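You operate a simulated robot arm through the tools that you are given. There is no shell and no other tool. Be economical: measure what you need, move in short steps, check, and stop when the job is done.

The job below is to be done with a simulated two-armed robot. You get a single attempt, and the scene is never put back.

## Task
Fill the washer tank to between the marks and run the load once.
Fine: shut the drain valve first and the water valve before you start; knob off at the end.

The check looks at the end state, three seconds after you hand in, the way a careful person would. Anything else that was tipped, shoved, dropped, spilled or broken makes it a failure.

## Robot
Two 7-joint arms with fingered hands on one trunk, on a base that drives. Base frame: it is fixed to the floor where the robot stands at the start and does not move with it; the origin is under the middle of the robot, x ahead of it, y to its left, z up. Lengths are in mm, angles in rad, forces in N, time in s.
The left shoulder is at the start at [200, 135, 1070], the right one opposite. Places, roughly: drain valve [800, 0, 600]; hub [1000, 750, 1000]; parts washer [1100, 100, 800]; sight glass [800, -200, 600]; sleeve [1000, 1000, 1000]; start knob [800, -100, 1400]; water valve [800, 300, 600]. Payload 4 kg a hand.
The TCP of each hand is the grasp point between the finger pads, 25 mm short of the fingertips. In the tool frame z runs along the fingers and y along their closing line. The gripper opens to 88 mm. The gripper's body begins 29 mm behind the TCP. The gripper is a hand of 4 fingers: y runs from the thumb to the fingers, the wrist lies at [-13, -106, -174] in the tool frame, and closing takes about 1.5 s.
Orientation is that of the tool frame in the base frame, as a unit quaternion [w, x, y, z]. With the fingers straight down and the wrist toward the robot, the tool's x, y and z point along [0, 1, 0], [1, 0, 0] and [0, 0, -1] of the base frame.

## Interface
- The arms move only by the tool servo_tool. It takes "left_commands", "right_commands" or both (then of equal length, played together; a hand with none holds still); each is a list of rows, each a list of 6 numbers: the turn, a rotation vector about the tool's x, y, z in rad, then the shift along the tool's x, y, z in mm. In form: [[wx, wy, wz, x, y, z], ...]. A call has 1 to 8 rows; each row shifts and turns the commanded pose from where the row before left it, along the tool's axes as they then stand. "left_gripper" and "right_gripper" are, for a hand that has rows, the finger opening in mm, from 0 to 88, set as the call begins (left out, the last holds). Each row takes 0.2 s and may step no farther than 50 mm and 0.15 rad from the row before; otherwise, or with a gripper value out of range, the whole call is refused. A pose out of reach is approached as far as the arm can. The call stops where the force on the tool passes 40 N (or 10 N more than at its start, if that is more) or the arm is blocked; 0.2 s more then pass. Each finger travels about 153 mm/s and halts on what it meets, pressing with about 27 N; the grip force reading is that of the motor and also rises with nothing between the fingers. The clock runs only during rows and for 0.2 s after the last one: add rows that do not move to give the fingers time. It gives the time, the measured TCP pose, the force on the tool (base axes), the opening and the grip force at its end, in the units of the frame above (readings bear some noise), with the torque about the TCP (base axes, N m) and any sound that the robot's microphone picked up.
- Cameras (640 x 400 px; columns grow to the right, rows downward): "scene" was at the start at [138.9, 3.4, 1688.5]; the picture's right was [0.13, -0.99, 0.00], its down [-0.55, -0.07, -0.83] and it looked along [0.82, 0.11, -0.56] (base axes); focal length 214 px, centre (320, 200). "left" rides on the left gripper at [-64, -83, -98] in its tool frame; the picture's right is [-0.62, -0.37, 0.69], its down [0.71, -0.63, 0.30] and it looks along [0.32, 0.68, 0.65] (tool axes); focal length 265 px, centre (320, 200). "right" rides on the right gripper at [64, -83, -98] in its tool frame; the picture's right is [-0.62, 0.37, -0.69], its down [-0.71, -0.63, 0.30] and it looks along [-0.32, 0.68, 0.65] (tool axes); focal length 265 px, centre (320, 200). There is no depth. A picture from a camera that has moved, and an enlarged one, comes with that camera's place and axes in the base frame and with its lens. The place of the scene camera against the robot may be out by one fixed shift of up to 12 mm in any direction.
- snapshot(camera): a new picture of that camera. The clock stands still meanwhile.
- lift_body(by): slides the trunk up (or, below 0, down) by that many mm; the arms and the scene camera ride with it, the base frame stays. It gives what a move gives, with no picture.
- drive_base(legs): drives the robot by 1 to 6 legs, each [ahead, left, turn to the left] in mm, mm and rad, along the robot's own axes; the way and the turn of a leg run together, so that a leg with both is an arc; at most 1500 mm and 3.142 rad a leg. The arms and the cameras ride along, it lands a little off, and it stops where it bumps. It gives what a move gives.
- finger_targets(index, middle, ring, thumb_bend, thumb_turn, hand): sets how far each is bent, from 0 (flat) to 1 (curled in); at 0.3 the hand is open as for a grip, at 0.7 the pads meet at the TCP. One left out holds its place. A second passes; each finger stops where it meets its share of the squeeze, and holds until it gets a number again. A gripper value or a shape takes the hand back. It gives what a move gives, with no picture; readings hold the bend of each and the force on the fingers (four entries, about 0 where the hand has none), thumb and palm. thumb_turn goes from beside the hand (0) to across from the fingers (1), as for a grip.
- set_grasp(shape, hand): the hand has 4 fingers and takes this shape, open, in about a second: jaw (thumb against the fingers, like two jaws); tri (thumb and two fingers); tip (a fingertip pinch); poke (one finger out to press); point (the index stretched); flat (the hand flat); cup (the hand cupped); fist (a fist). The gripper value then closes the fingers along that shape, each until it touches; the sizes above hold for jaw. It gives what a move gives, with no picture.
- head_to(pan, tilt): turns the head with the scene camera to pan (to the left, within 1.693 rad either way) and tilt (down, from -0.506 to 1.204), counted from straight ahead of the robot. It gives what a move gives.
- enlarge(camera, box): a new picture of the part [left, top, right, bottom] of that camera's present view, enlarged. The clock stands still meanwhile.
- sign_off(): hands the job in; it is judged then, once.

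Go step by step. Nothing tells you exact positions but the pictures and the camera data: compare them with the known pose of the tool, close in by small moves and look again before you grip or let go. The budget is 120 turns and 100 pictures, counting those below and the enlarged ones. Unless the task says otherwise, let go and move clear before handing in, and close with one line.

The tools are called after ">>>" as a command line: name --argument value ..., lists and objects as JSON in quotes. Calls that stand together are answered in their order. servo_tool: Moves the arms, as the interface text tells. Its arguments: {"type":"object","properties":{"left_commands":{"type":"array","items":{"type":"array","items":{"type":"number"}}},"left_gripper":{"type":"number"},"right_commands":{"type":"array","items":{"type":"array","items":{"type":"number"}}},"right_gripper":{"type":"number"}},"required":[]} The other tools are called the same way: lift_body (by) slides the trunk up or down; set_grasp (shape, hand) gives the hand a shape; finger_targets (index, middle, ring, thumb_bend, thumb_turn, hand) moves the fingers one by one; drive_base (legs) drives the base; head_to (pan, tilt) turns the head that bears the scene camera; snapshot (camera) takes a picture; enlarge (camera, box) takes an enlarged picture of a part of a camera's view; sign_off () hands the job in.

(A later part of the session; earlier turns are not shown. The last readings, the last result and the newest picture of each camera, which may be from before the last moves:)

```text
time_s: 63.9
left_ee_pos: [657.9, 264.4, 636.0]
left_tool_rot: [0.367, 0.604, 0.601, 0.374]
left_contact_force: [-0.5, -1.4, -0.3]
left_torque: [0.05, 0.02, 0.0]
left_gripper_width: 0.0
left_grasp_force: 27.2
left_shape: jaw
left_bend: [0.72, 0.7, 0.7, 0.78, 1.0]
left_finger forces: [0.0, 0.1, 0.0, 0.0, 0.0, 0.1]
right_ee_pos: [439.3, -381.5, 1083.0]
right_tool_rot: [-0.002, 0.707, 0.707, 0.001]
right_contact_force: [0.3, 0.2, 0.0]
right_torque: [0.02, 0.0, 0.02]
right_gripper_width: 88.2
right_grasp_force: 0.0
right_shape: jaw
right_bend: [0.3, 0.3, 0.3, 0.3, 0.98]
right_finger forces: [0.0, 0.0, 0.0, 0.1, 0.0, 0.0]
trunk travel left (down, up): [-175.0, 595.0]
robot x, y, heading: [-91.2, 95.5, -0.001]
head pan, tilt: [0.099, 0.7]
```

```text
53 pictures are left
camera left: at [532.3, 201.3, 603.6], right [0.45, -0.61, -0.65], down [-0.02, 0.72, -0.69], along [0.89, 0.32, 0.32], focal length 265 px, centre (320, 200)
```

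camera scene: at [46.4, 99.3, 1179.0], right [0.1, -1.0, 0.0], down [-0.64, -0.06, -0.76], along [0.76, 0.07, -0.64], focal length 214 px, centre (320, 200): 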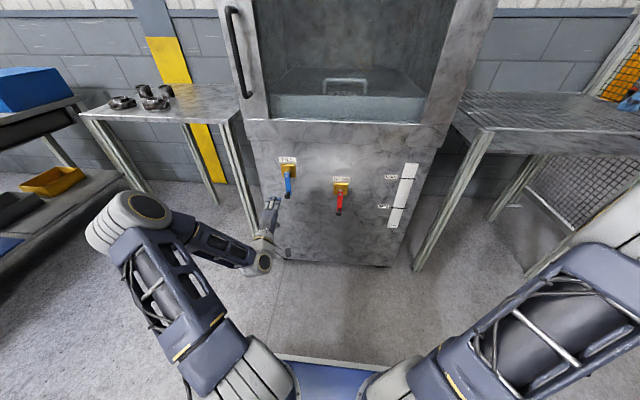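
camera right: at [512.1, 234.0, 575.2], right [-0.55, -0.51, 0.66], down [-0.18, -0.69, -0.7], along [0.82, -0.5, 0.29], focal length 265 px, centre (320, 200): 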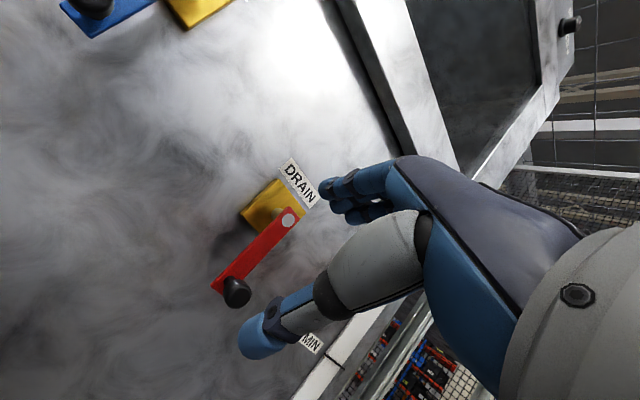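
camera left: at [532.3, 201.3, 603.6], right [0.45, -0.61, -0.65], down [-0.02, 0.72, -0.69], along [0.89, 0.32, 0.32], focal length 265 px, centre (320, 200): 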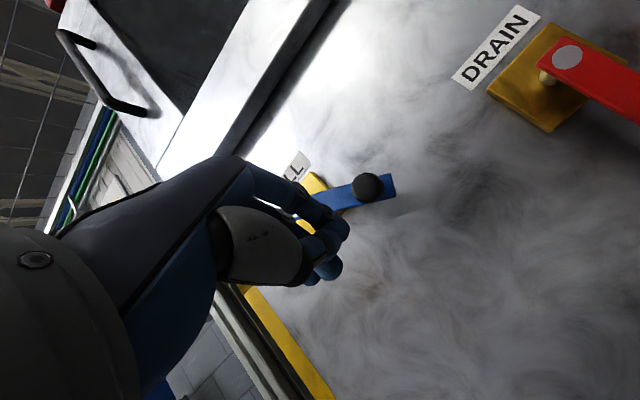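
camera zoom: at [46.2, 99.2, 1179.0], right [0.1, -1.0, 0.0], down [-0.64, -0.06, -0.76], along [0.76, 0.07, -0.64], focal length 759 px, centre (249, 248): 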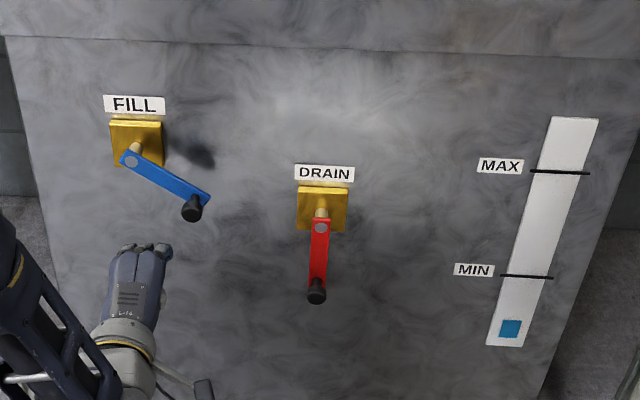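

The valve stays partly open and the level rises at roughly 8 px/s of this view. I move the closed hand to the right side of the ball, ready to push it shut.

>>> servo_tool --left_commands '[[0, 0, 0, -41, 4, -2], [0, 0, 0, -41, 4, -2], [0, 0, 0, 0, 0, 0]]'

>>> servo_tool --left_commands '[[0, 0, 0, 0, 14.4, 28.5], [0, 0, 0, 0, 14.4, 28.5], [0, 0, 0, 0, 0, 0]]'

>>> enlarge --camera "scene" --box '[250, 130, 430, 243]'

>>> snapshot --camera "left"

```text
time_s: 64.7
left_ee_pos: [657.9, 185.2, 643.7]
left_tool_rot: [0.366, 0.603, 0.601, 0.375]
left_contact_force: [0.3, -0.3, -0.2]
left_torque: [-0.01, 0.0, 0.03]
left_gripper_width: 0.2
left_grasp_force: 27.1
left_shape: jaw
left_bend: [0.72, 0.7, 0.7, 0.78, 1.0]
left_finger forces: [0.0, 0.0, 0.0, 0.0, 0.1, 0.1]
right_ee_pos: [438.2, -381.2, 1083.4]
right_tool_rot: [-0.002, 0.708, 0.707, 0.0]
right_contact_force: [1.3, -0.9, 0.2]
right_torque: [0.03, 0.06, -0.01]
right_gripper_width: 88.0
right_grasp_force: 0.0
right_shape: jaw
right_bend: [0.3, 0.3, 0.3, 0.3, 0.98]
right_finger forces: [0.0, 0.1, 0.0, 0.0, 0.0, 0.0]
trunk travel left (down, up): [-175.0, 595.0]
robot x, y, heading: [-88.2, 97.6, 0.001]
head pan, tilt: [0.099, 0.7]
```

```text
time_s: 65.5
left_ee_pos: [722.4, 185.3, 643.9]
left_tool_rot: [0.365, 0.603, 0.602, 0.375]
left_contact_force: [-0.8, -0.1, -0.3]
left_torque: [-0.01, 0.01, 0.02]
left_gripper_width: 0.3
left_grasp_force: 27.1
left_shape: jaw
left_bend: [0.72, 0.7, 0.7, 0.78, 1.0]
left_finger forces: [0.0, 0.0, 0.0, 0.1, 0.0, 0.0]
right_ee_pos: [437.9, -381.8, 1081.8]
right_tool_rot: [-0.002, 0.708, 0.706, 0.0]
right_contact_force: [-0.3, -0.5, -0.4]
right_torque: [-0.01, -0.03, -0.02]
right_gripper_width: 87.9
right_grasp_force: 0.1
right_shape: jaw
right_bend: [0.3, 0.3, 0.3, 0.3, 0.98]
right_finger forces: [0.0, 0.0, 0.0, 0.1, 0.0, 0.1]
trunk travel left (down, up): [-175.0, 595.0]
robot x, y, heading: [-88.9, 95.5, -0.004]
head pan, tilt: [0.099, 0.7]
```

```text
3.54 times, centred on (340, 186) of scene
camera zoom: at [46.1, 99.2, 1179.0], right [0.1, -1.0, 0.0], down [-0.64, -0.06, -0.76], along [0.76, 0.07, -0.64], focal length 759 px, centre (249, 248)
```

zoom: 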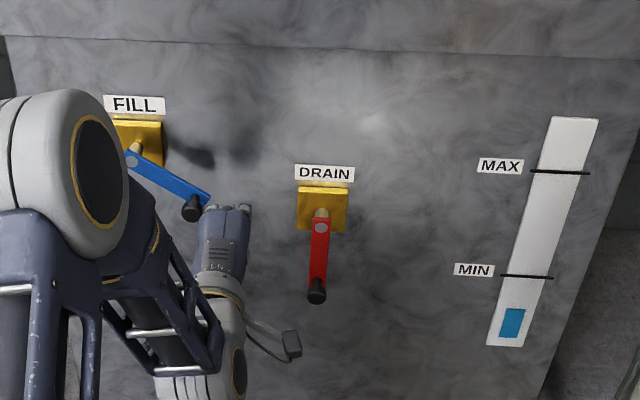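

```text
51 pictures are left
camera left: at [597.5, 121.0, 612.4], right [0.45, -0.61, -0.65], down [-0.02, 0.72, -0.69], along [0.89, 0.32, 0.32], focal length 265 px, centre (320, 200)
```

left: 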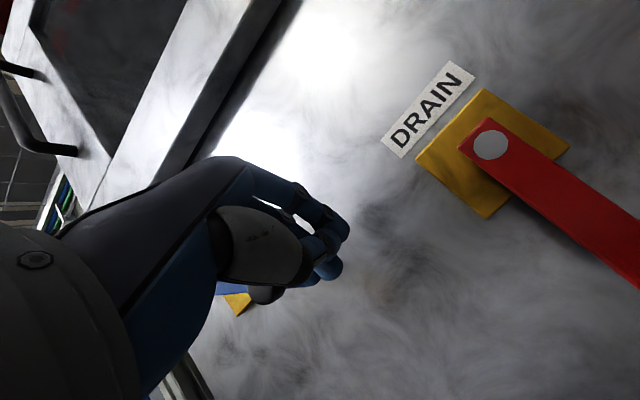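

In place. Now waiting for the level to come up.

>>> servo_tool --left_commands '[[0, 0, 0, 0, 0, 0], [0, 0, 0, 0, 0, 0], [0, 0, 0, 0, 0, 0], [0, 0, 0, 0, 0, 0], [0, 0, 0, 0, 0, 0], [0, 0, 0, 0, 0, 0], [0, 0, 0, 0, 0, 0], [0, 0, 0, 0, 0, 0]]'

>>> servo_tool --left_commands '[[0, 0, 0, 0, 0, 0], [0, 0, 0, 0, 0, 0], [0, 0, 0, 0, 0, 0], [0, 0, 0, 0, 0, 0], [0, 0, 0, 0, 0, 0], [0, 0, 0, 0, 0, 0], [0, 0, 0, 0, 0, 0], [0, 0, 0, 0, 0, 0]]'

>>> servo_tool --left_commands '[[0, 0, 0, 0, 0, 0], [0, 0, 0, 0, 0, 0], [0, 0, 0, 0, 0, 0], [0, 0, 0, 0, 0, 0], [0, 0, 0, 0, 0, 0], [0, 0, 0, 0, 0, 0], [0, 0, 0, 0, 0, 0], [0, 0, 0, 0, 0, 0]]'

>>> enlarge --camera "scene" --box '[250, 130, 430, 243]'

```text
time_s: 67.3
left_ee_pos: [722.2, 184.3, 644.3]
left_tool_rot: [0.366, 0.604, 0.601, 0.375]
left_contact_force: [-0.1, -0.7, 0.3]
left_torque: [0.01, -0.03, -0.01]
left_gripper_width: 0.1
left_grasp_force: 26.9
left_shape: jaw
left_bend: [0.72, 0.7, 0.7, 0.78, 1.0]
left_finger forces: [0.0, 0.0, 0.0, 0.0, 0.0, 0.0]
right_ee_pos: [438.8, -381.7, 1082.5]
right_tool_rot: [-0.002, 0.708, 0.706, 0.001]
right_contact_force: [-0.1, 0.0, 0.1]
right_torque: [-0.01, 0.03, -0.04]
right_gripper_width: 87.8
right_grasp_force: 0.1
right_shape: jaw
right_bend: [0.3, 0.3, 0.3, 0.3, 0.98]
right_finger forces: [0.0, 0.1, 0.1, 0.0, 0.0, 0.0]
trunk travel left (down, up): [-175.0, 595.0]
robot x, y, heading: [-90.8, 101.3, 0.0]
head pan, tilt: [0.099, 0.7]
```

```text
time_s: 69.1
left_ee_pos: [720.5, 184.9, 644.6]
left_tool_rot: [0.365, 0.603, 0.602, 0.375]
left_contact_force: [-0.2, 0.2, -0.6]
left_torque: [-0.01, -0.01, -0.01]
left_gripper_width: 0.0
left_grasp_force: 27.3
left_shape: jaw
left_bend: [0.72, 0.7, 0.7, 0.78, 1.0]
left_finger forces: [0.1, 0.0, 0.0, 0.0, 0.1, 0.0]
right_ee_pos: [439.1, -381.5, 1082.2]
right_tool_rot: [-0.002, 0.708, 0.706, 0.001]
right_contact_force: [0.0, -0.5, 0.5]
right_torque: [0.03, -0.02, -0.02]
right_gripper_width: 88.0
right_grasp_force: 0.1
right_shape: jaw
right_bend: [0.3, 0.3, 0.3, 0.3, 0.98]
right_finger forces: [0.1, 0.0, 0.1, 0.1, 0.1, 0.0]
trunk travel left (down, up): [-175.0, 595.0]
robot x, y, heading: [-92.3, 98.1, -0.002]
head pan, tilt: [0.099, 0.7]
```

```text
time_s: 70.9
left_ee_pos: [723.6, 185.0, 644.7]
left_tool_rot: [0.366, 0.603, 0.601, 0.375]
left_contact_force: [0.5, -0.1, -0.2]
left_torque: [0.04, -0.02, 0.03]
left_gripper_width: 0.0
left_grasp_force: 26.9
left_shape: jaw
left_bend: [0.72, 0.7, 0.7, 0.78, 1.0]
left_finger forces: [0.1, 0.0, 0.0, 0.0, 0.0, 0.1]
right_ee_pos: [438.7, -381.2, 1083.4]
right_tool_rot: [-0.001, 0.708, 0.706, 0.001]
right_contact_force: [0.3, -0.5, 0.4]
right_torque: [-0.02, -0.02, 0.04]
right_gripper_width: 87.7
right_grasp_force: 0.1
right_shape: jaw
right_bend: [0.3, 0.3, 0.3, 0.3, 0.98]
right_finger forces: [0.0, 0.0, 0.1, 0.0, 0.0, 0.1]
trunk travel left (down, up): [-175.0, 595.0]
robot x, y, heading: [-93.5, 100.6, -0.005]
head pan, tilt: [0.099, 0.7]
```

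```text
3.54 times, centred on (340, 186) of scene
camera zoom: at [46.1, 99.2, 1179.0], right [0.1, -1.0, 0.0], down [-0.64, -0.06, -0.76], along [0.76, 0.07, -0.64], focal length 759 px, centre (249, 248)
```

zoom: 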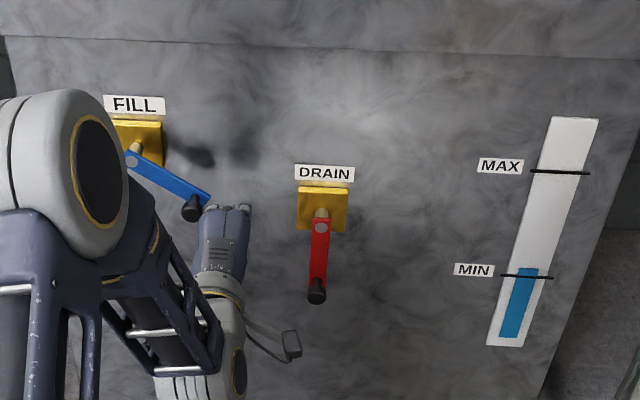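

Level just past MIN; wait 1.8 s more, then push the handle shut.

>>> servo_tool --left_commands '[[0, 0, 0, 0, 0, 0], [0, 0, 0, 0, 0, 0], [0, 0, 0, 0, 0, 0], [0, 0, 0, 0, 0, 0], [0, 0, 0, 0, 0, 0], [0, 0, 0, 0, 0, 0], [0, 0, 0, 0, 0, 0], [0, 0, 0, 0, 0, 0]]'

>>> servo_tool --left_commands '[[0, 0, 0, 11, -3, 1.5], [0, 0, 0, 11, -3, 1.5], [0, 0, 0, 11, -3, 1.5], [0, 0, 0, 11, -3, 1.5], [0, 0, 0, 11, -3, 1.5], [0, 0, 0, 11, -3, 1.5], [0, 0, 0, 11, -3, 1.5]]'

>>> enlarge --camera "scene" --box '[250, 130, 430, 243]'

>>> snapshot --camera "left"

```text
time_s: 72.7
left_ee_pos: [722.8, 184.3, 643.6]
left_tool_rot: [0.367, 0.604, 0.601, 0.374]
left_contact_force: [0.3, 0.4, -0.5]
left_torque: [-0.01, 0.03, 0.0]
left_gripper_width: 0.4
left_grasp_force: 27.1
left_shape: jaw
left_bend: [0.72, 0.7, 0.7, 0.78, 1.0]
left_finger forces: [0.0, 0.0, 0.0, 0.1, 0.0, 0.1]
right_ee_pos: [438.7, -382.5, 1083.0]
right_tool_rot: [-0.002, 0.708, 0.706, -0.001]
right_contact_force: [-0.1, -0.5, -0.2]
right_torque: [-0.02, -0.02, 0.03]
right_gripper_width: 88.0
right_grasp_force: 0.0
right_shape: jaw
right_bend: [0.3, 0.3, 0.3, 0.3, 0.98]
right_finger forces: [0.0, 0.0, 0.0, 0.0, 0.1, 0.0]
trunk travel left (down, up): [-175.0, 595.0]
robot x, y, heading: [-92.6, 99.9, -0.001]
head pan, tilt: [0.099, 0.7]
```

```text
time_s: 74.3
left_ee_pos: [723.0, 262.1, 621.1]
left_tool_rot: [0.366, 0.603, 0.601, 0.375]
left_contact_force: [-12.8, -1.5, -2.2]
left_torque: [-0.07, 0.04, 0.26]
left_gripper_width: 0.0
left_grasp_force: 27.0
left_shape: jaw
left_bend: [0.72, 0.7, 0.7, 0.78, 1.0]
left_finger forces: [0.0, 0.0, 12.7, 0.0, 0.1, 0.0]
right_ee_pos: [438.3, -382.0, 1083.5]
right_tool_rot: [-0.002, 0.707, 0.707, 0.0]
right_contact_force: [0.3, -0.8, -0.2]
right_torque: [0.02, -0.01, 0.01]
right_gripper_width: 87.9
right_grasp_force: 0.1
right_shape: jaw
right_bend: [0.3, 0.3, 0.3, 0.3, 0.98]
right_finger forces: [0.0, 0.0, 0.0, 0.1, 0.0, 0.1]
trunk travel left (down, up): [-175.0, 595.0]
robot x, y, heading: [-90.0, 96.5, -0.005]
head pan, tilt: [0.099, 0.7]
```

```text
3.54 times, centred on (340, 186) of scene
camera zoom: at [46.0, 99.2, 1179.0], right [0.1, -1.0, 0.0], down [-0.64, -0.06, -0.76], along [0.76, 0.07, -0.64], focal length 759 px, centre (249, 248)
```

zoom: 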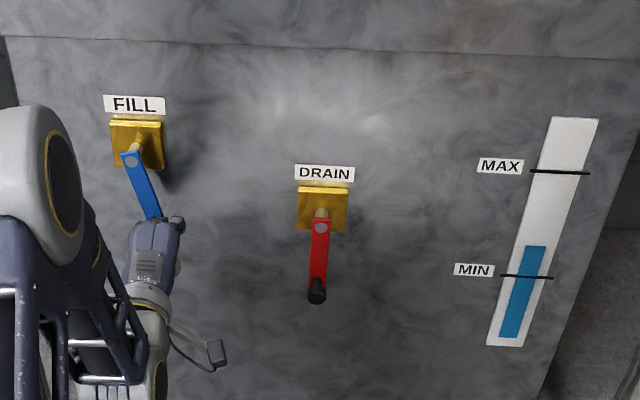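

```text
48 pictures are left
camera left: at [597.9, 198.4, 589.2], right [0.45, -0.61, -0.65], down [-0.02, 0.72, -0.69], along [0.89, 0.32, 0.32], focal length 265 px, centre (320, 200)
```

left: 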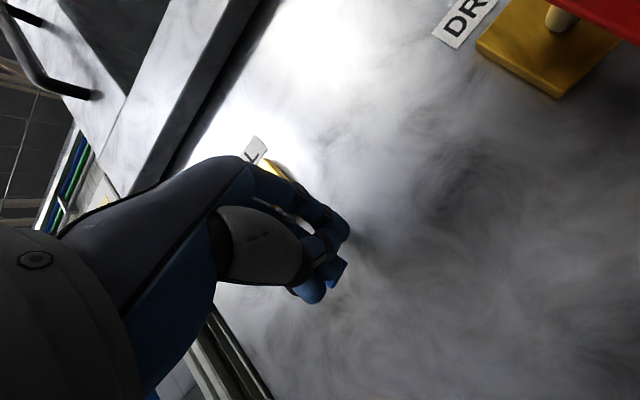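

Almost shut; push a bit further to the stop.

>>> servo_tool --left_commands '[[0, 0, 0, 9, -2, -3], [0, 0, 0, 9, -1, 0], [0, 0, 0, 8, 0, 0], [0, 0, 0, 0, 0, 0]]'

>>> enlarge --camera "scene" --box '[250, 130, 430, 243]'

```text
time_s: 75.3
left_ee_pos: [718.6, 284.7, 620.3]
left_tool_rot: [0.368, 0.604, 0.6, 0.374]
left_contact_force: [-8.7, -8.0, 3.6]
left_torque: [0.04, 0.01, 0.11]
left_gripper_width: 0.0
left_grasp_force: 27.3
left_shape: jaw
left_bend: [0.72, 0.7, 0.7, 0.78, 1.0]
left_finger forces: [0.1, 5.4, 9.4, 0.1, 0.0, 0.0]
right_ee_pos: [439.0, -382.6, 1082.6]
right_tool_rot: [-0.002, 0.708, 0.706, 0.001]
right_contact_force: [-0.2, 0.1, -0.5]
right_torque: [0.0, -0.03, -0.05]
right_gripper_width: 88.0
right_grasp_force: 0.1
right_shape: jaw
right_bend: [0.3, 0.3, 0.3, 0.3, 0.98]
right_finger forces: [0.0, 0.1, 0.1, 0.0, 0.0, 0.0]
trunk travel left (down, up): [-175.0, 595.0]
robot x, y, heading: [-91.0, 98.7, -0.005]
head pan, tilt: [0.099, 0.7]
```

```text
3.54 times, centred on (340, 186) of scene
camera zoom: at [45.9, 99.0, 1179.1], right [0.1, -1.0, 0.0], down [-0.64, -0.06, -0.77], along [0.76, 0.07, -0.64], focal length 759 px, centre (249, 248)
```

zoom: 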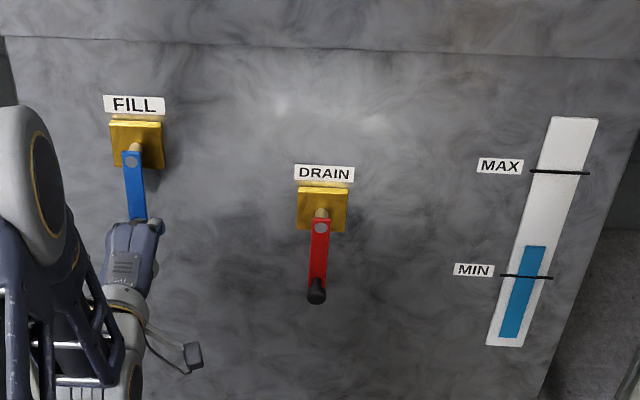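

Both valves look shut and the level sits inside the marks. Backing the left hand off and checking that the level holds.

>>> servo_tool --left_commands '[[0, 0, 0, -3, -13, -26], [0, 0, 0, 0, -13, -26], [0, 0, 0, 0, -13, -26], [0, 0, 0, 0, 0, 0]]'

>>> servo_tool --left_commands '[[0.133, 0, 0, 0, 0, 0], [0.133, 0, 0, 0, 0, 0], [0.133, 0, 0, 0, 0, 0], [0.133, 0, 0, 0, 0, 0], [0.133, 0, 0, 0, 0, 0], [0.133, 0, 0, 0, 0, 0], [0.133, 0, 0, 0, 0, 0], [0.133, 0, 0, 0, 0, 0]]'

>>> enlarge --camera "scene" --box '[250, 130, 430, 243]'

```text
time_s: 76.3
left_ee_pos: [632.6, 283.3, 617.8]
left_tool_rot: [0.366, 0.603, 0.601, 0.375]
left_contact_force: [-0.6, 0.9, -0.9]
left_torque: [-0.02, 0.0, -0.03]
left_gripper_width: 0.0
left_grasp_force: 27.1
left_shape: jaw
left_bend: [0.72, 0.7, 0.7, 0.78, 1.0]
left_finger forces: [0.1, 0.0, 0.0, 0.0, 0.1, 0.0]
right_ee_pos: [438.2, -381.5, 1083.1]
right_tool_rot: [-0.001, 0.708, 0.707, 0.001]
right_contact_force: [0.4, -0.1, 0.0]
right_torque: [0.0, 0.01, 0.0]
right_gripper_width: 87.6
right_grasp_force: 0.1
right_shape: jaw
right_bend: [0.3, 0.3, 0.3, 0.3, 0.98]
right_finger forces: [0.1, 0.0, 0.0, 0.0, 0.0, 0.1]
trunk travel left (down, up): [-175.0, 595.0]
robot x, y, heading: [-87.9, 98.0, -0.004]
head pan, tilt: [0.099, 0.7]
```

```text
time_s: 78.1
left_ee_pos: [631.2, 283.2, 619.8]
left_tool_rot: [0.008, 0.705, 0.709, 0.017]
left_contact_force: [-0.1, -0.5, -0.6]
left_torque: [-0.01, 0.02, 0.05]
left_gripper_width: 0.1
left_grasp_force: 26.8
left_shape: jaw
left_bend: [0.72, 0.7, 0.7, 0.78, 1.0]
left_finger forces: [0.0, 0.0, 0.0, 0.1, 0.0, 0.0]
right_ee_pos: [438.3, -381.0, 1083.5]
right_tool_rot: [-0.001, 0.708, 0.707, 0.001]
right_contact_force: [0.3, -0.9, 0.2]
right_torque: [0.01, -0.01, 0.0]
right_gripper_width: 87.8
right_grasp_force: 0.0
right_shape: jaw
right_bend: [0.3, 0.3, 0.3, 0.3, 0.98]
right_finger forces: [0.1, 0.0, 0.0, 0.0, 0.0, 0.0]
trunk travel left (down, up): [-175.0, 595.0]
robot x, y, heading: [-90.5, 98.3, -0.008]
head pan, tilt: [0.099, 0.7]
```

```text
3.54 times, centred on (340, 186) of scene
camera zoom: at [46.1, 99.2, 1179.0], right [0.1, -1.0, 0.0], down [-0.64, -0.06, -0.76], along [0.76, 0.07, -0.64], focal length 759 px, centre (249, 248)
```

zoom: 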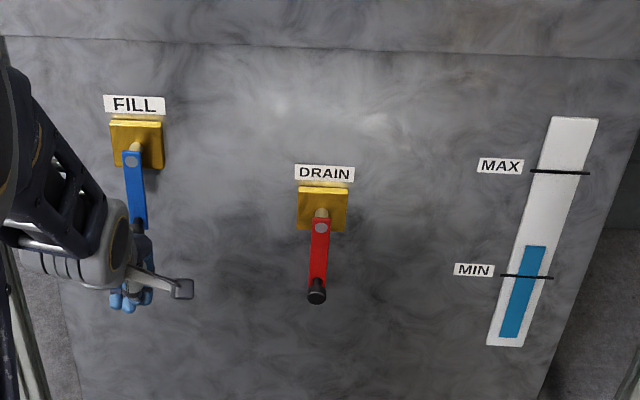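

Level is steady and both valves are shut. Now raise the left arm out of the way and lift the trunk for the knob.

>>> servo_tool --left_commands '[[0, 0, 0, 1, -25, -40], [0, 0, 0, 1, -25, -40], [0, 0, 0, 1, -25, -40], [0, 0, 0, 1, -25, -40], [0, 0, 0, 1, -25, -40], [0, 0, 0, 1, -25, -40], [0, 0, 0, 1, -25, -40], [0, 0, 0, 1, -25, -40]]' --left_gripper 80

>>> servo_tool --left_commands '[[0, 0, 0, 5, -18, -40], [0, 0, 0, 5, -18, -40], [0, 0, 0, 5, -18, -40], [0, 0, 0, 5, -18, -40]]'

>>> lift_body --by 560

>>> snapshot --camera "scene"

```text
time_s: 79.9
left_ee_pos: [422.2, 291.8, 932.3]
left_tool_rot: [0.008, 0.703, 0.711, 0.011]
left_contact_force: [-0.1, -0.1, -0.6]
left_torque: [-0.01, 0.0, -0.01]
left_gripper_width: 79.9
left_grasp_force: 0.0
left_shape: jaw
left_bend: [0.31, 0.32, 0.3, 0.32, 0.98]
left_finger forces: [0.0, 0.0, 0.1, 0.0, 0.0, 0.1]
right_ee_pos: [438.9, -381.8, 1083.2]
right_tool_rot: [-0.002, 0.707, 0.707, 0.0]
right_contact_force: [0.8, -0.1, -0.4]
right_torque: [-0.01, -0.02, 0.02]
right_gripper_width: 87.7
right_grasp_force: 0.0
right_shape: jaw
right_bend: [0.3, 0.3, 0.3, 0.3, 0.98]
right_finger forces: [0.0, 0.0, 0.1, 0.0, 0.0, 0.1]
trunk travel left (down, up): [-175.0, 595.0]
robot x, y, heading: [-87.7, 96.6, -0.001]
head pan, tilt: [0.099, 0.7]
```

```text
time_s: 80.9
left_ee_pos: [342.8, 304.6, 1090.7]
left_tool_rot: [0.009, 0.706, 0.708, 0.017]
left_contact_force: [0.8, 0.7, -0.3]
left_torque: [-0.01, 0.0, -0.01]
left_gripper_width: 80.2
left_grasp_force: 0.0
left_shape: jaw
left_bend: [0.31, 0.32, 0.3, 0.32, 0.98]
left_finger forces: [0.1, 0.0, 0.0, 0.0, 0.0, 0.0]
right_ee_pos: [438.3, -381.9, 1082.5]
right_tool_rot: [-0.002, 0.708, 0.706, 0.001]
right_contact_force: [0.1, -0.5, 0.5]
right_torque: [-0.03, -0.01, 0.0]
right_gripper_width: 87.9
right_grasp_force: 0.1
right_shape: jaw
right_bend: [0.3, 0.3, 0.3, 0.3, 0.98]
right_finger forces: [0.1, 0.0, 0.1, 0.0, 0.1, 0.0]
trunk travel left (down, up): [-175.0, 595.0]
robot x, y, heading: [-91.0, 99.7, -0.008]
head pan, tilt: [0.099, 0.7]
```

```text
refused: 560 is not a number from -400 to 400
```

```text
45 pictures are left
camera scene: at [46.1, 99.2, 1178.9], right [0.1, -1.0, 0.0], down [-0.64, -0.06, -0.76], along [0.76, 0.07, -0.64], focal length 214 px, centre (320, 200)
```

scene: 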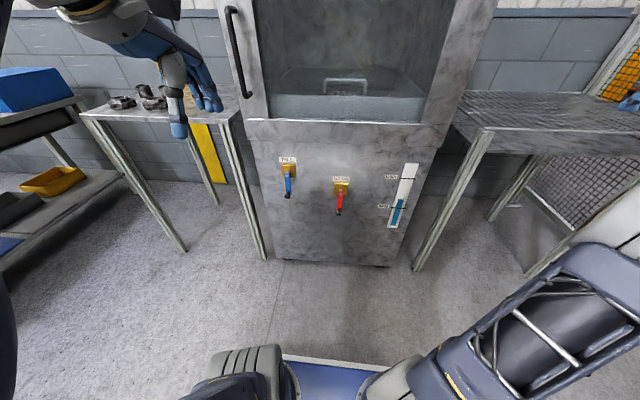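

Trunk up in two steps, then look at the knob panel.

>>> lift_body --by 350

>>> lift_body --by 235

>>> head_to --pan -0.15 --tilt 0.55

>>> snapshot --camera "scene"

>>> snapshot --camera "right"

```text
time_s: 84.3
left_ee_pos: [343.5, 305.0, 1440.1]
left_tool_rot: [0.01, 0.706, 0.708, 0.018]
left_contact_force: [-0.6, 0.0, 0.1]
left_torque: [0.0, 0.01, 0.0]
left_gripper_width: 80.0
left_grasp_force: 0.1
left_shape: jaw
left_bend: [0.31, 0.32, 0.3, 0.32, 0.98]
left_finger forces: [0.1, 0.0, 0.0, 0.0, 0.1, 0.0]
right_ee_pos: [439.2, -382.6, 1432.6]
right_tool_rot: [-0.003, 0.708, 0.706, 0.001]
right_contact_force: [0.0, 0.7, 0.1]
right_torque: [0.01, 0.01, -0.01]
right_gripper_width: 87.8
right_grasp_force: 0.2
right_shape: jaw
right_bend: [0.3, 0.3, 0.3, 0.3, 0.98]
right_finger forces: [0.0, 0.0, 0.0, 0.0, 0.0, 0.0]
trunk travel left (down, up): [-525.0, 245.0]
robot x, y, heading: [-87.4, 99.8, -0.003]
head pan, tilt: [0.099, 0.7]
```

```text
time_s: 86.8
left_ee_pos: [343.7, 305.1, 1674.7]
left_tool_rot: [0.009, 0.706, 0.708, 0.018]
left_contact_force: [0.7, 1.1, -0.7]
left_torque: [-0.02, 0.01, 0.01]
left_gripper_width: 80.1
left_grasp_force: 0.1
left_shape: jaw
left_bend: [0.31, 0.32, 0.3, 0.32, 0.98]
left_finger forces: [0.0, 0.0, 0.0, 0.1, 0.1, 0.0]
right_ee_pos: [438.9, -381.7, 1667.7]
right_tool_rot: [-0.002, 0.708, 0.706, 0.0]
right_contact_force: [-0.6, 0.0, -0.2]
right_torque: [0.0, -0.02, -0.04]
right_gripper_width: 88.0
right_grasp_force: 0.1
right_shape: jaw
right_bend: [0.3, 0.3, 0.3, 0.3, 0.98]
right_finger forces: [0.0, 0.0, 0.0, 0.0, 0.1, 0.1]
trunk travel left (down, up): [-760.0, 10.0]
robot x, y, heading: [-88.0, 98.9, -0.006]
head pan, tilt: [0.099, 0.7]
```

```text
time_s: 87.5
left_ee_pos: [342.4, 305.0, 1676.7]
left_tool_rot: [0.009, 0.706, 0.708, 0.018]
left_contact_force: [0.6, 0.2, -0.9]
left_torque: [-0.01, -0.03, -0.02]
left_gripper_width: 79.8
left_grasp_force: 0.0
left_shape: jaw
left_bend: [0.31, 0.32, 0.3, 0.32, 0.98]
left_finger forces: [0.0, 0.0, 0.1, 0.1, 0.0, 0.0]
right_ee_pos: [438.8, -381.5, 1667.3]
right_tool_rot: [-0.002, 0.708, 0.706, 0.0]
right_contact_force: [-0.3, 0.0, 0.1]
right_torque: [0.04, 0.03, 0.01]
right_gripper_width: 88.1
right_grasp_force: 0.1
right_shape: jaw
right_bend: [0.3, 0.3, 0.3, 0.3, 0.98]
right_finger forces: [0.0, 0.0, 0.0, 0.0, 0.1, 0.1]
trunk travel left (down, up): [-760.0, 10.0]
robot x, y, heading: [-87.4, 100.6, -0.004]
head pan, tilt: [-0.15, 0.55]
```

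```text
44 pictures are left
camera scene: at [50.3, 77.4, 1777.1], right [-0.15, -0.99, 0.0], down [-0.52, 0.08, -0.85], along [0.84, -0.13, -0.52], focal length 214 px, centre (320, 200)
```

scene: 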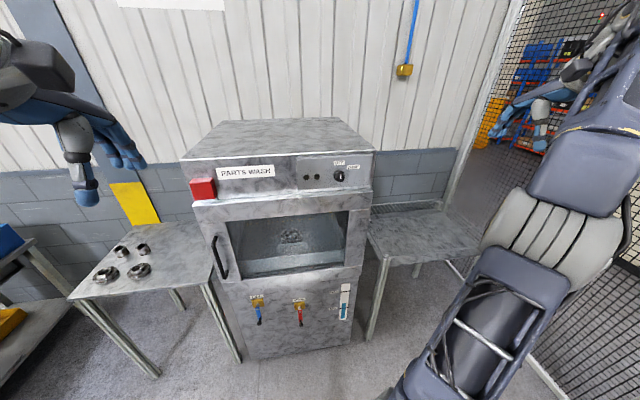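

```text
43 pictures are left
camera right: at [355.8, -316.8, 1766.3], right [0.37, -0.62, 0.69], down [-0.63, -0.71, -0.31], along [0.68, -0.32, -0.66], focal length 265 px, centre (320, 200)
```

right: 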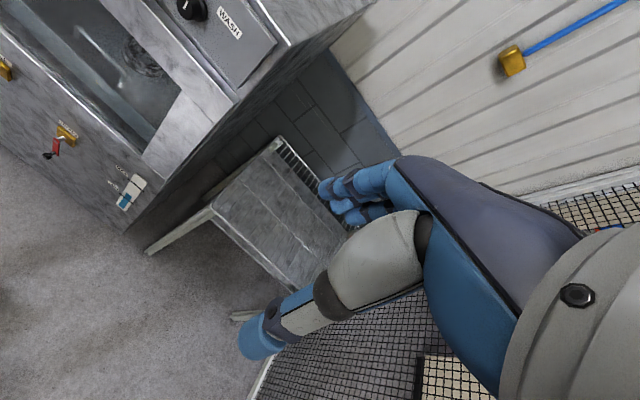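

Knob ≈ [790, -105, 1418]. Bringing the right hand in front of it, fingers-down first, then turning it forward.

>>> servo_tool --right_commands '[[0, 0, 0, 22, 20, 23], [0, 0, 0, 22, 20, 23], [0, 0, 0, 22, 20, 23], [0, 0, 0, 22, 20, 23], [0, 0, 0, 22, 20, 23], [0, 0, 0, 22, 20, 23], [0, 0, 0, 22, 20, 23], [0, 0, 0, 22, 20, 23]]'

>>> servo_tool --right_commands '[[-0.14, 0, 0, 0, 0, 0], [-0.14, 0, 0, 0, 0, 0], [-0.14, 0, 0, 0, 0, 0], [-0.14, 0, 0, 0, 0, 0], [-0.14, 0, 0, 0, 0, 0], [-0.14, 0, 0, 0, 0, 0], [-0.14, 0, 0, 0, 0, 0], [-0.14, 0, 0, 0, 0, 0]]'

>>> snapshot --camera "scene"

```text
time_s: 89.3
left_ee_pos: [342.8, 304.7, 1675.1]
left_tool_rot: [0.009, 0.705, 0.709, 0.018]
left_contact_force: [-0.8, -0.7, -0.1]
left_torque: [-0.02, 0.0, 0.01]
left_gripper_width: 80.3
left_grasp_force: 0.0
left_shape: jaw
left_bend: [0.31, 0.32, 0.3, 0.32, 0.98]
left_finger forces: [0.0, 0.1, 0.0, 0.0, 0.0, 0.0]
right_ee_pos: [598.0, -205.5, 1483.9]
right_tool_rot: [-0.002, 0.708, 0.706, 0.001]
right_contact_force: [-0.2, 0.0, 0.1]
right_torque: [0.0, -0.01, -0.02]
right_gripper_width: 88.0
right_grasp_force: 0.1
right_shape: jaw
right_bend: [0.3, 0.3, 0.3, 0.3, 0.98]
right_finger forces: [0.1, 0.0, 0.1, 0.1, 0.0, 0.0]
trunk travel left (down, up): [-760.0, 10.0]
robot x, y, heading: [-90.7, 99.8, -0.004]
head pan, tilt: [-0.15, 0.55]
```

```text
time_s: 91.2
left_ee_pos: [342.9, 305.5, 1673.7]
left_tool_rot: [0.009, 0.705, 0.709, 0.018]
left_contact_force: [0.2, -0.2, -0.2]
left_torque: [0.01, 0.0, -0.01]
left_gripper_width: 79.9
left_grasp_force: 0.1
left_shape: jaw
left_bend: [0.31, 0.32, 0.3, 0.32, 0.98]
left_finger forces: [0.0, 0.0, 0.1, 0.0, 0.0, 0.0]
right_ee_pos: [597.5, -204.9, 1484.5]
right_tool_rot: [0.376, 0.601, 0.597, 0.376]
right_contact_force: [0.6, 0.4, 0.5]
right_torque: [-0.01, 0.0, -0.02]
right_gripper_width: 88.0
right_grasp_force: 0.2
right_shape: jaw
right_bend: [0.3, 0.3, 0.3, 0.3, 0.98]
right_finger forces: [0.1, 0.0, 0.0, 0.1, 0.0, 0.0]
trunk travel left (down, up): [-760.0, 10.0]
robot x, y, heading: [-92.5, 98.8, -0.002]
head pan, tilt: [-0.15, 0.55]
```

```text
42 pictures are left
camera scene: at [50.1, 77.4, 1777.2], right [-0.15, -0.99, 0.0], down [-0.52, 0.08, -0.85], along [0.84, -0.13, -0.52], focal length 214 px, centre (320, 200)
```

scene: 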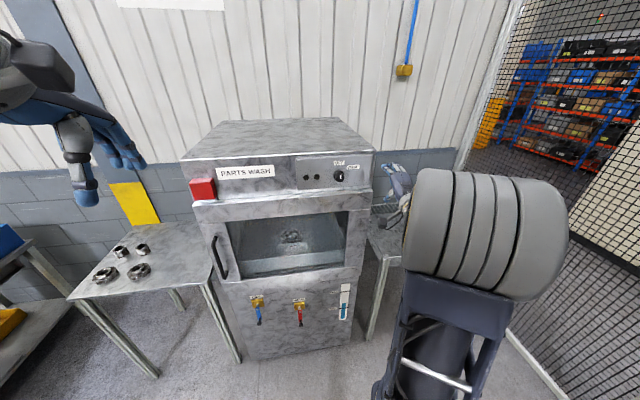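

Works well. Turn the remaining bit to level and look from the right hand.

>>> servo_tool --right_commands '[[-0.14, 0, 0, 0, 0, 0], [-0.14, 0, 0, 0, 0, 0], [-0.14, 0, 0, 0, 0, 0], [0, 0, 0, 30, -20, 0], [0, 0, 0, 30, -20, 0], [0, 0, 0, 30, -20, 0], [0, 0, 0, 0, 0, 0]]'

>>> snapshot --camera "right"

>>> enlarge --camera "scene" --box '[270, 140, 430, 240]'

```text
time_s: 92.8
left_ee_pos: [342.8, 305.2, 1675.5]
left_tool_rot: [0.009, 0.705, 0.709, 0.018]
left_contact_force: [-0.2, -0.3, -0.1]
left_torque: [-0.02, 0.0, 0.0]
left_gripper_width: 80.3
left_grasp_force: 0.1
left_shape: jaw
left_bend: [0.31, 0.32, 0.3, 0.32, 0.98]
left_finger forces: [0.1, 0.0, 0.0, 0.0, 0.1, 0.0]
right_ee_pos: [594.6, -114.8, 1424.2]
right_tool_rot: [0.492, 0.51, 0.506, 0.492]
right_contact_force: [-0.4, -0.2, -0.3]
right_torque: [-0.01, 0.0, -0.01]
right_gripper_width: 88.0
right_grasp_force: 0.0
right_shape: jaw
right_bend: [0.3, 0.3, 0.3, 0.3, 0.98]
right_finger forces: [0.1, 0.0, 0.1, 0.1, 0.0, 0.0]
trunk travel left (down, up): [-760.0, 10.0]
robot x, y, heading: [-89.2, 98.8, -0.001]
head pan, tilt: [-0.15, 0.55]
```

```text
41 pictures are left
camera right: at [494.4, -49.1, 1344.3], right [-0.68, -0.62, 0.39], down [0.28, -0.71, -0.64], along [0.67, -0.33, 0.66], focal length 265 px, centre (320, 200)
```

right: 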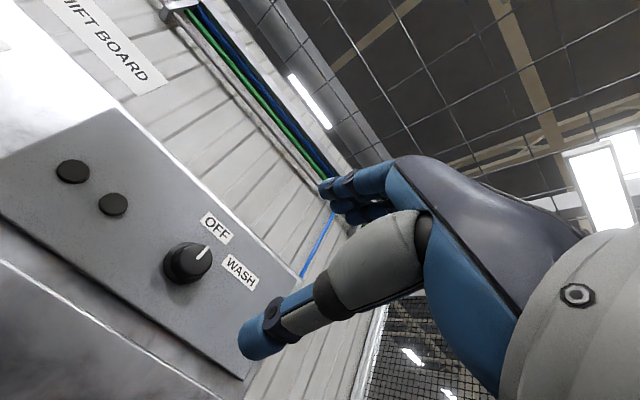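

```text
4.00 times, centred on (350, 190) of scene
camera zoom: at [50.4, 77.4, 1777.1], right [-0.15, -0.99, 0.0], down [-0.52, 0.08, -0.85], along [0.84, -0.13, -0.52], focal length 858 px, centre (200, 240)
```

zoom: 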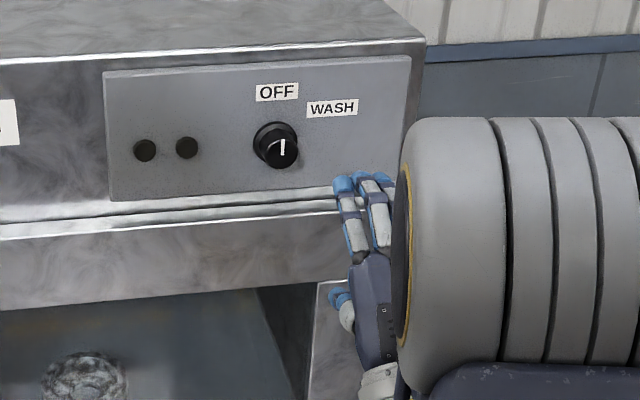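

The pointer is at OFF, with WASH roughly 55° clockwise. I pre-roll the hand 0.5 rad counter-clockwise and approach for a closer look.

>>> servo_tool --right_commands '[[0, 0, 0, 12, 3, 0], [0, 0, -0.125, 0, 0, 20], [0, 0, -0.125, 0, 0, 20], [0, 0, -0.125, 0, 0, 20], [0, 0, -0.125, 0, 0, 20], [0, 0, 0, 0, 0, 0]]'

>>> snapshot --camera "right"

>>> enlarge --camera "scene" --box '[270, 130, 430, 230]'

```text
time_s: 94.2
left_ee_pos: [342.6, 305.4, 1675.2]
left_tool_rot: [0.01, 0.706, 0.708, 0.018]
left_contact_force: [-0.4, 0.1, 0.2]
left_torque: [-0.02, 0.03, 0.01]
left_gripper_width: 79.8
left_grasp_force: 0.0
left_shape: jaw
left_bend: [0.31, 0.32, 0.3, 0.32, 0.98]
left_finger forces: [0.1, 0.1, 0.0, 0.1, 0.0, 0.1]
right_ee_pos: [676.9, -103.8, 1425.1]
right_tool_rot: [0.598, 0.367, 0.618, 0.355]
right_contact_force: [0.5, 1.6, -0.5]
right_torque: [0.02, -0.01, 0.0]
right_gripper_width: 87.7
right_grasp_force: 0.2
right_shape: jaw
right_bend: [0.3, 0.3, 0.3, 0.3, 0.98]
right_finger forces: [0.0, 0.1, 0.1, 0.0, 0.1, 0.0]
trunk travel left (down, up): [-760.0, 10.0]
robot x, y, heading: [-88.3, 103.3, -0.005]
head pan, tilt: [-0.15, 0.55]
```

```text
39 pictures are left
camera right: at [575.5, -85.8, 1324.0], right [-0.67, -0.37, 0.64], down [0.3, -0.93, -0.22], along [0.68, 0.04, 0.73], focal length 265 px, centre (320, 200)
```

right: 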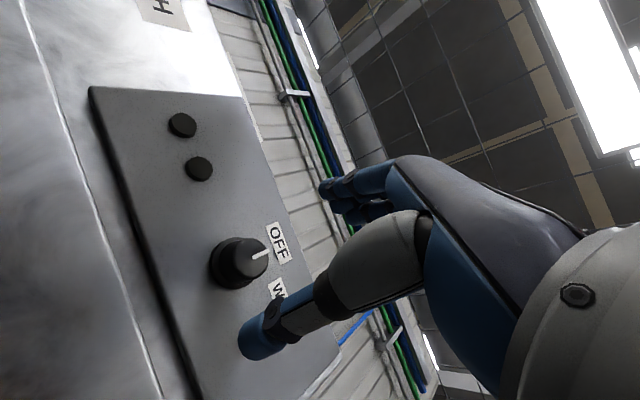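

```text
4.00 times, centred on (350, 180) of scene
camera zoom: at [50.4, 77.4, 1777.1], right [-0.15, -0.99, 0.0], down [-0.52, 0.08, -0.85], along [0.84, -0.13, -0.52], focal length 858 px, centre (200, 280)
```

zoom: 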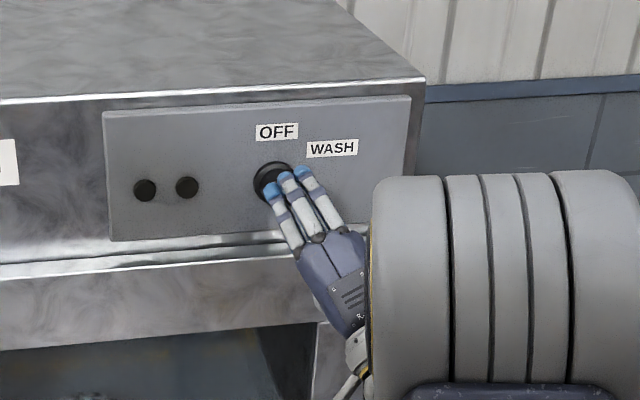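

Hand-camera triangulation puts the knob face at [762, -101, 1426]; the hand is well aligned. Moving in around it and closing.

>>> servo_tool --right_commands '[[0, 0, 0, 1, 1, 25], [0, 0, 0, 1, 1, 25], [0, 0, 0, 1, 0, 20], [0, 0, 0, 0, 0, 0]]'

>>> snapshot --camera "right"

```text
time_s: 95.2
left_ee_pos: [342.7, 305.1, 1674.4]
left_tool_rot: [0.009, 0.705, 0.709, 0.018]
left_contact_force: [0.0, -0.3, 0.2]
left_torque: [-0.03, -0.02, 0.0]
left_gripper_width: 79.8
left_grasp_force: 0.0
left_shape: jaw
left_bend: [0.31, 0.32, 0.3, 0.32, 0.98]
left_finger forces: [0.0, 0.0, 0.1, 0.0, 0.0, 0.0]
right_ee_pos: [746.3, -100.4, 1422.1]
right_tool_rot: [0.598, 0.369, 0.617, 0.355]
right_contact_force: [0.7, 0.9, -0.4]
right_torque: [0.0, 0.03, 0.01]
right_gripper_width: 88.0
right_grasp_force: 0.0
right_shape: jaw
right_bend: [0.3, 0.3, 0.3, 0.3, 0.98]
right_finger forces: [0.0, 0.0, 0.1, 0.0, 0.0, 0.0]
trunk travel left (down, up): [-760.0, 10.0]
robot x, y, heading: [-91.7, 102.7, -0.002]
head pan, tilt: [-0.15, 0.55]
```

```text
37 pictures are left
camera right: at [645.6, -83.0, 1321.3], right [-0.67, -0.37, 0.64], down [0.3, -0.93, -0.22], along [0.68, 0.04, 0.73], focal length 265 px, centre (320, 200)
```

right: 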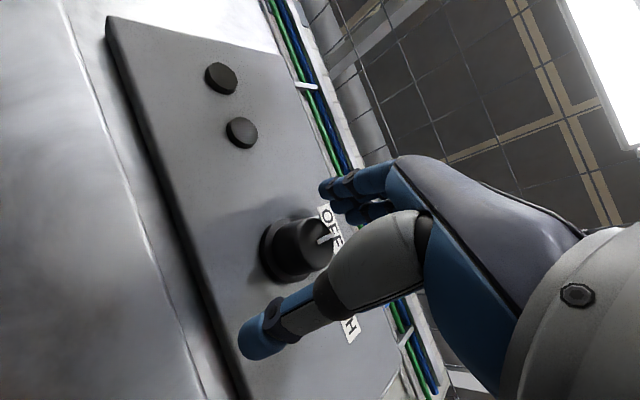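

The knob face is right at the TCP. Advance 12 mm and close.

>>> servo_tool --right_commands '[[0, 0, 0, -1, 2.5, 12], [0, 0, 0, 0, 0, 0]]'

>>> servo_tool --right_commands '[[0, 0, 0, 0, 0, 0], [0, 0, 0, 0, 0, 0], [0, 0, 0, 0, 0, 0], [0, 0, 0, 0, 0, 0], [0, 0, 0, 0, 0, 0]]' --right_gripper 20

>>> snapshot --camera "right"

```text
time_s: 95.8
left_ee_pos: [342.7, 305.0, 1675.3]
left_tool_rot: [0.009, 0.706, 0.708, 0.018]
left_contact_force: [0.2, 0.3, 0.1]
left_torque: [-0.04, -0.02, -0.01]
left_gripper_width: 80.2
left_grasp_force: 0.1
left_shape: jaw
left_bend: [0.31, 0.32, 0.3, 0.32, 0.98]
left_finger forces: [0.1, 0.0, 0.0, 0.0, 0.0, 0.1]
right_ee_pos: [759.5, -99.4, 1425.8]
right_tool_rot: [0.598, 0.367, 0.617, 0.356]
right_contact_force: [0.2, 0.3, 0.0]
right_torque: [0.01, 0.04, 0.0]
right_gripper_width: 87.8
right_grasp_force: 0.0
right_shape: jaw
right_bend: [0.3, 0.3, 0.3, 0.3, 0.98]
right_finger forces: [0.1, 0.1, 0.1, 0.1, 0.1, 0.0]
trunk travel left (down, up): [-760.0, 10.0]
robot x, y, heading: [-87.5, 98.3, -0.003]
head pan, tilt: [-0.15, 0.55]
```

```text
time_s: 97.0
left_ee_pos: [342.2, 304.6, 1675.1]
left_tool_rot: [0.009, 0.705, 0.708, 0.018]
left_contact_force: [-0.1, -1.1, -0.1]
left_torque: [-0.01, 0.02, 0.03]
left_gripper_width: 80.1
left_grasp_force: 0.1
left_shape: jaw
left_bend: [0.31, 0.32, 0.3, 0.32, 0.98]
left_finger forces: [0.1, 0.0, 0.1, 0.0, 0.0, 0.0]
right_ee_pos: [758.9, -98.5, 1425.9]
right_tool_rot: [0.598, 0.366, 0.618, 0.356]
right_contact_force: [-2.2, 3.9, 4.2]
right_torque: [-0.02, -0.35, 0.21]
right_gripper_width: 28.0
right_grasp_force: 27.2
right_shape: jaw
right_bend: [0.73, 0.48, 0.56, 0.76, 1.0]
right_finger forces: [16.3, 11.3, 0.0, 0.1, 20.5, 0.0]
trunk travel left (down, up): [-760.0, 10.0]
robot x, y, heading: [-88.9, 102.0, 0.0]
head pan, tilt: [-0.15, 0.55]
```

```text
36 pictures are left
camera right: at [657.0, -81.4, 1324.1], right [-0.67, -0.37, 0.64], down [0.3, -0.93, -0.22], along [0.68, 0.04, 0.73], focal length 265 px, centre (320, 200)
```

right: 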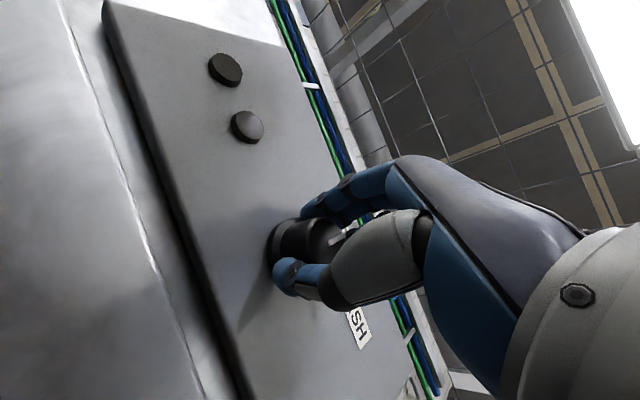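

The knob is held firmly. Turning it clockwise toward WASH.

>>> servo_tool --right_commands '[[0, 0, 0.13, 0, 0, 0], [0, 0, 0.13, 0, 0, 0], [0, 0, 0.13, 0, 0, 0], [0, 0, 0.13, 0, 0, 0], [0, 0, 0.13, 0, 0, 0], [0, 0, 0.13, 0, 0, 0], [0, 0, 0.13, 0, 0, 0]]'

>>> snapshot --camera "right"

>>> enlarge --camera "scene" --box '[270, 130, 430, 230]'

```text
time_s: 98.5
left_ee_pos: [341.0, 305.5, 1675.5]
left_tool_rot: [0.011, 0.706, 0.708, 0.018]
left_contact_force: [-0.1, 0.6, 0.2]
left_torque: [0.04, -0.02, 0.01]
left_gripper_width: 80.1
left_grasp_force: 0.0
left_shape: jaw
left_bend: [0.31, 0.32, 0.3, 0.32, 0.98]
left_finger forces: [0.0, 0.0, 0.0, 0.1, 0.0, 0.0]
right_ee_pos: [758.4, -98.2, 1426.8]
right_tool_rot: [0.381, 0.601, 0.393, 0.583]
right_contact_force: [-8.9, 10.9, 10.0]
right_torque: [-0.22, -0.5, 0.06]
right_gripper_width: 28.6
right_grasp_force: 26.7
right_shape: jaw
right_bend: [0.73, 0.48, 0.56, 0.77, 0.98]
right_finger forces: [18.0, 10.7, 0.0, 0.0, 22.8, 0.1]
trunk travel left (down, up): [-760.0, 10.0]
robot x, y, heading: [-89.1, 98.9, -0.001]
head pan, tilt: [-0.15, 0.55]
```

```text
35 pictures are left
camera right: at [659.2, -5.0, 1378.7], right [-0.69, -0.72, 0.11], down [0.28, -0.4, -0.87], along [0.67, -0.57, 0.48], focal length 265 px, centre (320, 200)
```

right: 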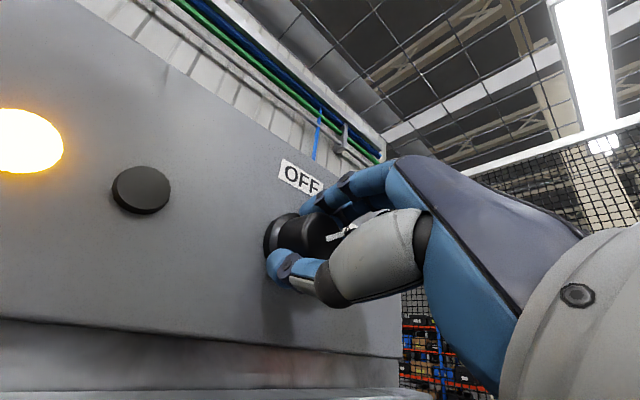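

```text
4.00 times, centred on (350, 180) of scene
camera zoom: at [49.5, 78.0, 1777.3], right [-0.15, -0.99, 0.0], down [-0.52, 0.08, -0.85], along [0.84, -0.13, -0.52], focal length 858 px, centre (200, 280)
```

zoom: 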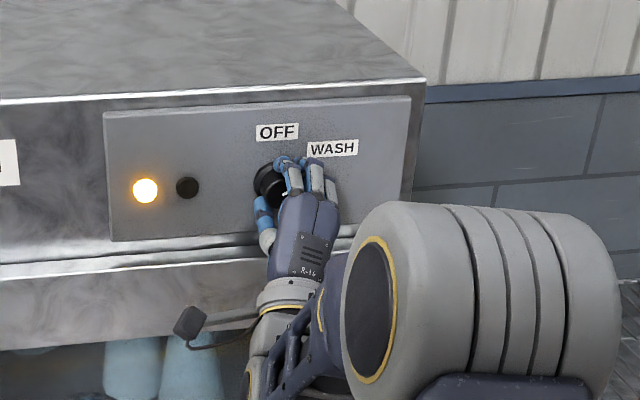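

The amber lamp is on: the wash is running. I hold the knob there and wait for the cycle to finish.

>>> servo_tool --right_commands '[[0, 0, 0, 0, 0, 0], [0, 0, 0, 0, 0, 0], [0, 0, 0, 0, 0, 0], [0, 0, 0, 0, 0, 0], [0, 0, 0, 0, 0, 0], [0, 0, 0, 0, 0, 0], [0, 0, 0, 0, 0, 0], [0, 0, 0, 0, 0, 0]]'

>>> servo_tool --right_commands '[[0, 0, 0, 0, 0, 0], [0, 0, 0, 0, 0, 0], [0, 0, 0, 0, 0, 0], [0, 0, 0, 0, 0, 0], [0, 0, 0, 0, 0, 0], [0, 0, 0, 0, 0, 0], [0, 0, 0, 0, 0, 0], [0, 0, 0, 0, 0, 0]]'

>>> snapshot --camera "scene"

```text
time_s: 100.3
left_ee_pos: [342.4, 306.2, 1676.0]
left_tool_rot: [0.01, 0.706, 0.708, 0.018]
left_contact_force: [-0.3, -0.4, -0.3]
left_torque: [0.0, 0.02, 0.02]
left_gripper_width: 79.9
left_grasp_force: 0.1
left_shape: jaw
left_bend: [0.31, 0.32, 0.3, 0.32, 0.98]
left_finger forces: [0.0, 0.0, 0.0, 0.0, 0.1, 0.0]
right_ee_pos: [759.3, -98.1, 1425.2]
right_tool_rot: [0.381, 0.601, 0.393, 0.583]
right_contact_force: [-9.5, 12.3, 12.2]
right_torque: [-0.2, -0.57, 0.09]
right_gripper_width: 29.2
right_grasp_force: 26.7
right_shape: jaw
right_bend: [0.73, 0.48, 0.56, 0.77, 0.98]
right_finger forces: [19.6, 10.9, 0.1, 0.0, 22.8, 0.0]
trunk travel left (down, up): [-760.0, 10.0]
robot x, y, heading: [-91.7, 101.3, -0.002]
head pan, tilt: [-0.15, 0.55]
```

```text
time_s: 102.2
left_ee_pos: [341.3, 306.6, 1674.3]
left_tool_rot: [0.01, 0.705, 0.708, 0.018]
left_contact_force: [0.5, -0.2, 0.0]
left_torque: [-0.01, -0.02, -0.03]
left_gripper_width: 79.7
left_grasp_force: 0.1
left_shape: jaw
left_bend: [0.31, 0.32, 0.3, 0.32, 0.98]
left_finger forces: [0.0, 0.0, 0.1, 0.1, 0.0, 0.1]
right_ee_pos: [758.6, -98.4, 1426.6]
right_tool_rot: [0.381, 0.601, 0.393, 0.583]
right_contact_force: [-9.0, 11.4, 12.4]
right_torque: [-0.28, -0.57, 0.09]
right_gripper_width: 29.3
right_grasp_force: 26.9
right_shape: jaw
right_bend: [0.73, 0.48, 0.56, 0.77, 0.98]
right_finger forces: [19.8, 10.8, 0.0, 0.0, 22.8, 0.0]
trunk travel left (down, up): [-760.0, 10.0]
robot x, y, heading: [-91.6, 99.1, -0.003]
head pan, tilt: [-0.15, 0.55]
```

```text
33 pictures are left
camera scene: at [49.3, 78.2, 1777.2], right [-0.15, -0.99, 0.0], down [-0.52, 0.08, -0.85], along [0.84, -0.13, -0.52], focal length 214 px, centre (320, 200)
```

scene: 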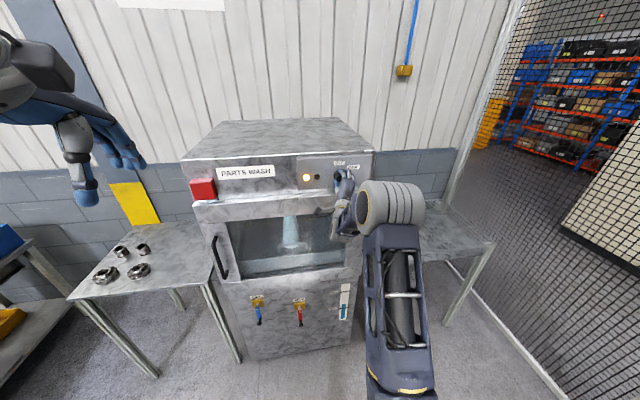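

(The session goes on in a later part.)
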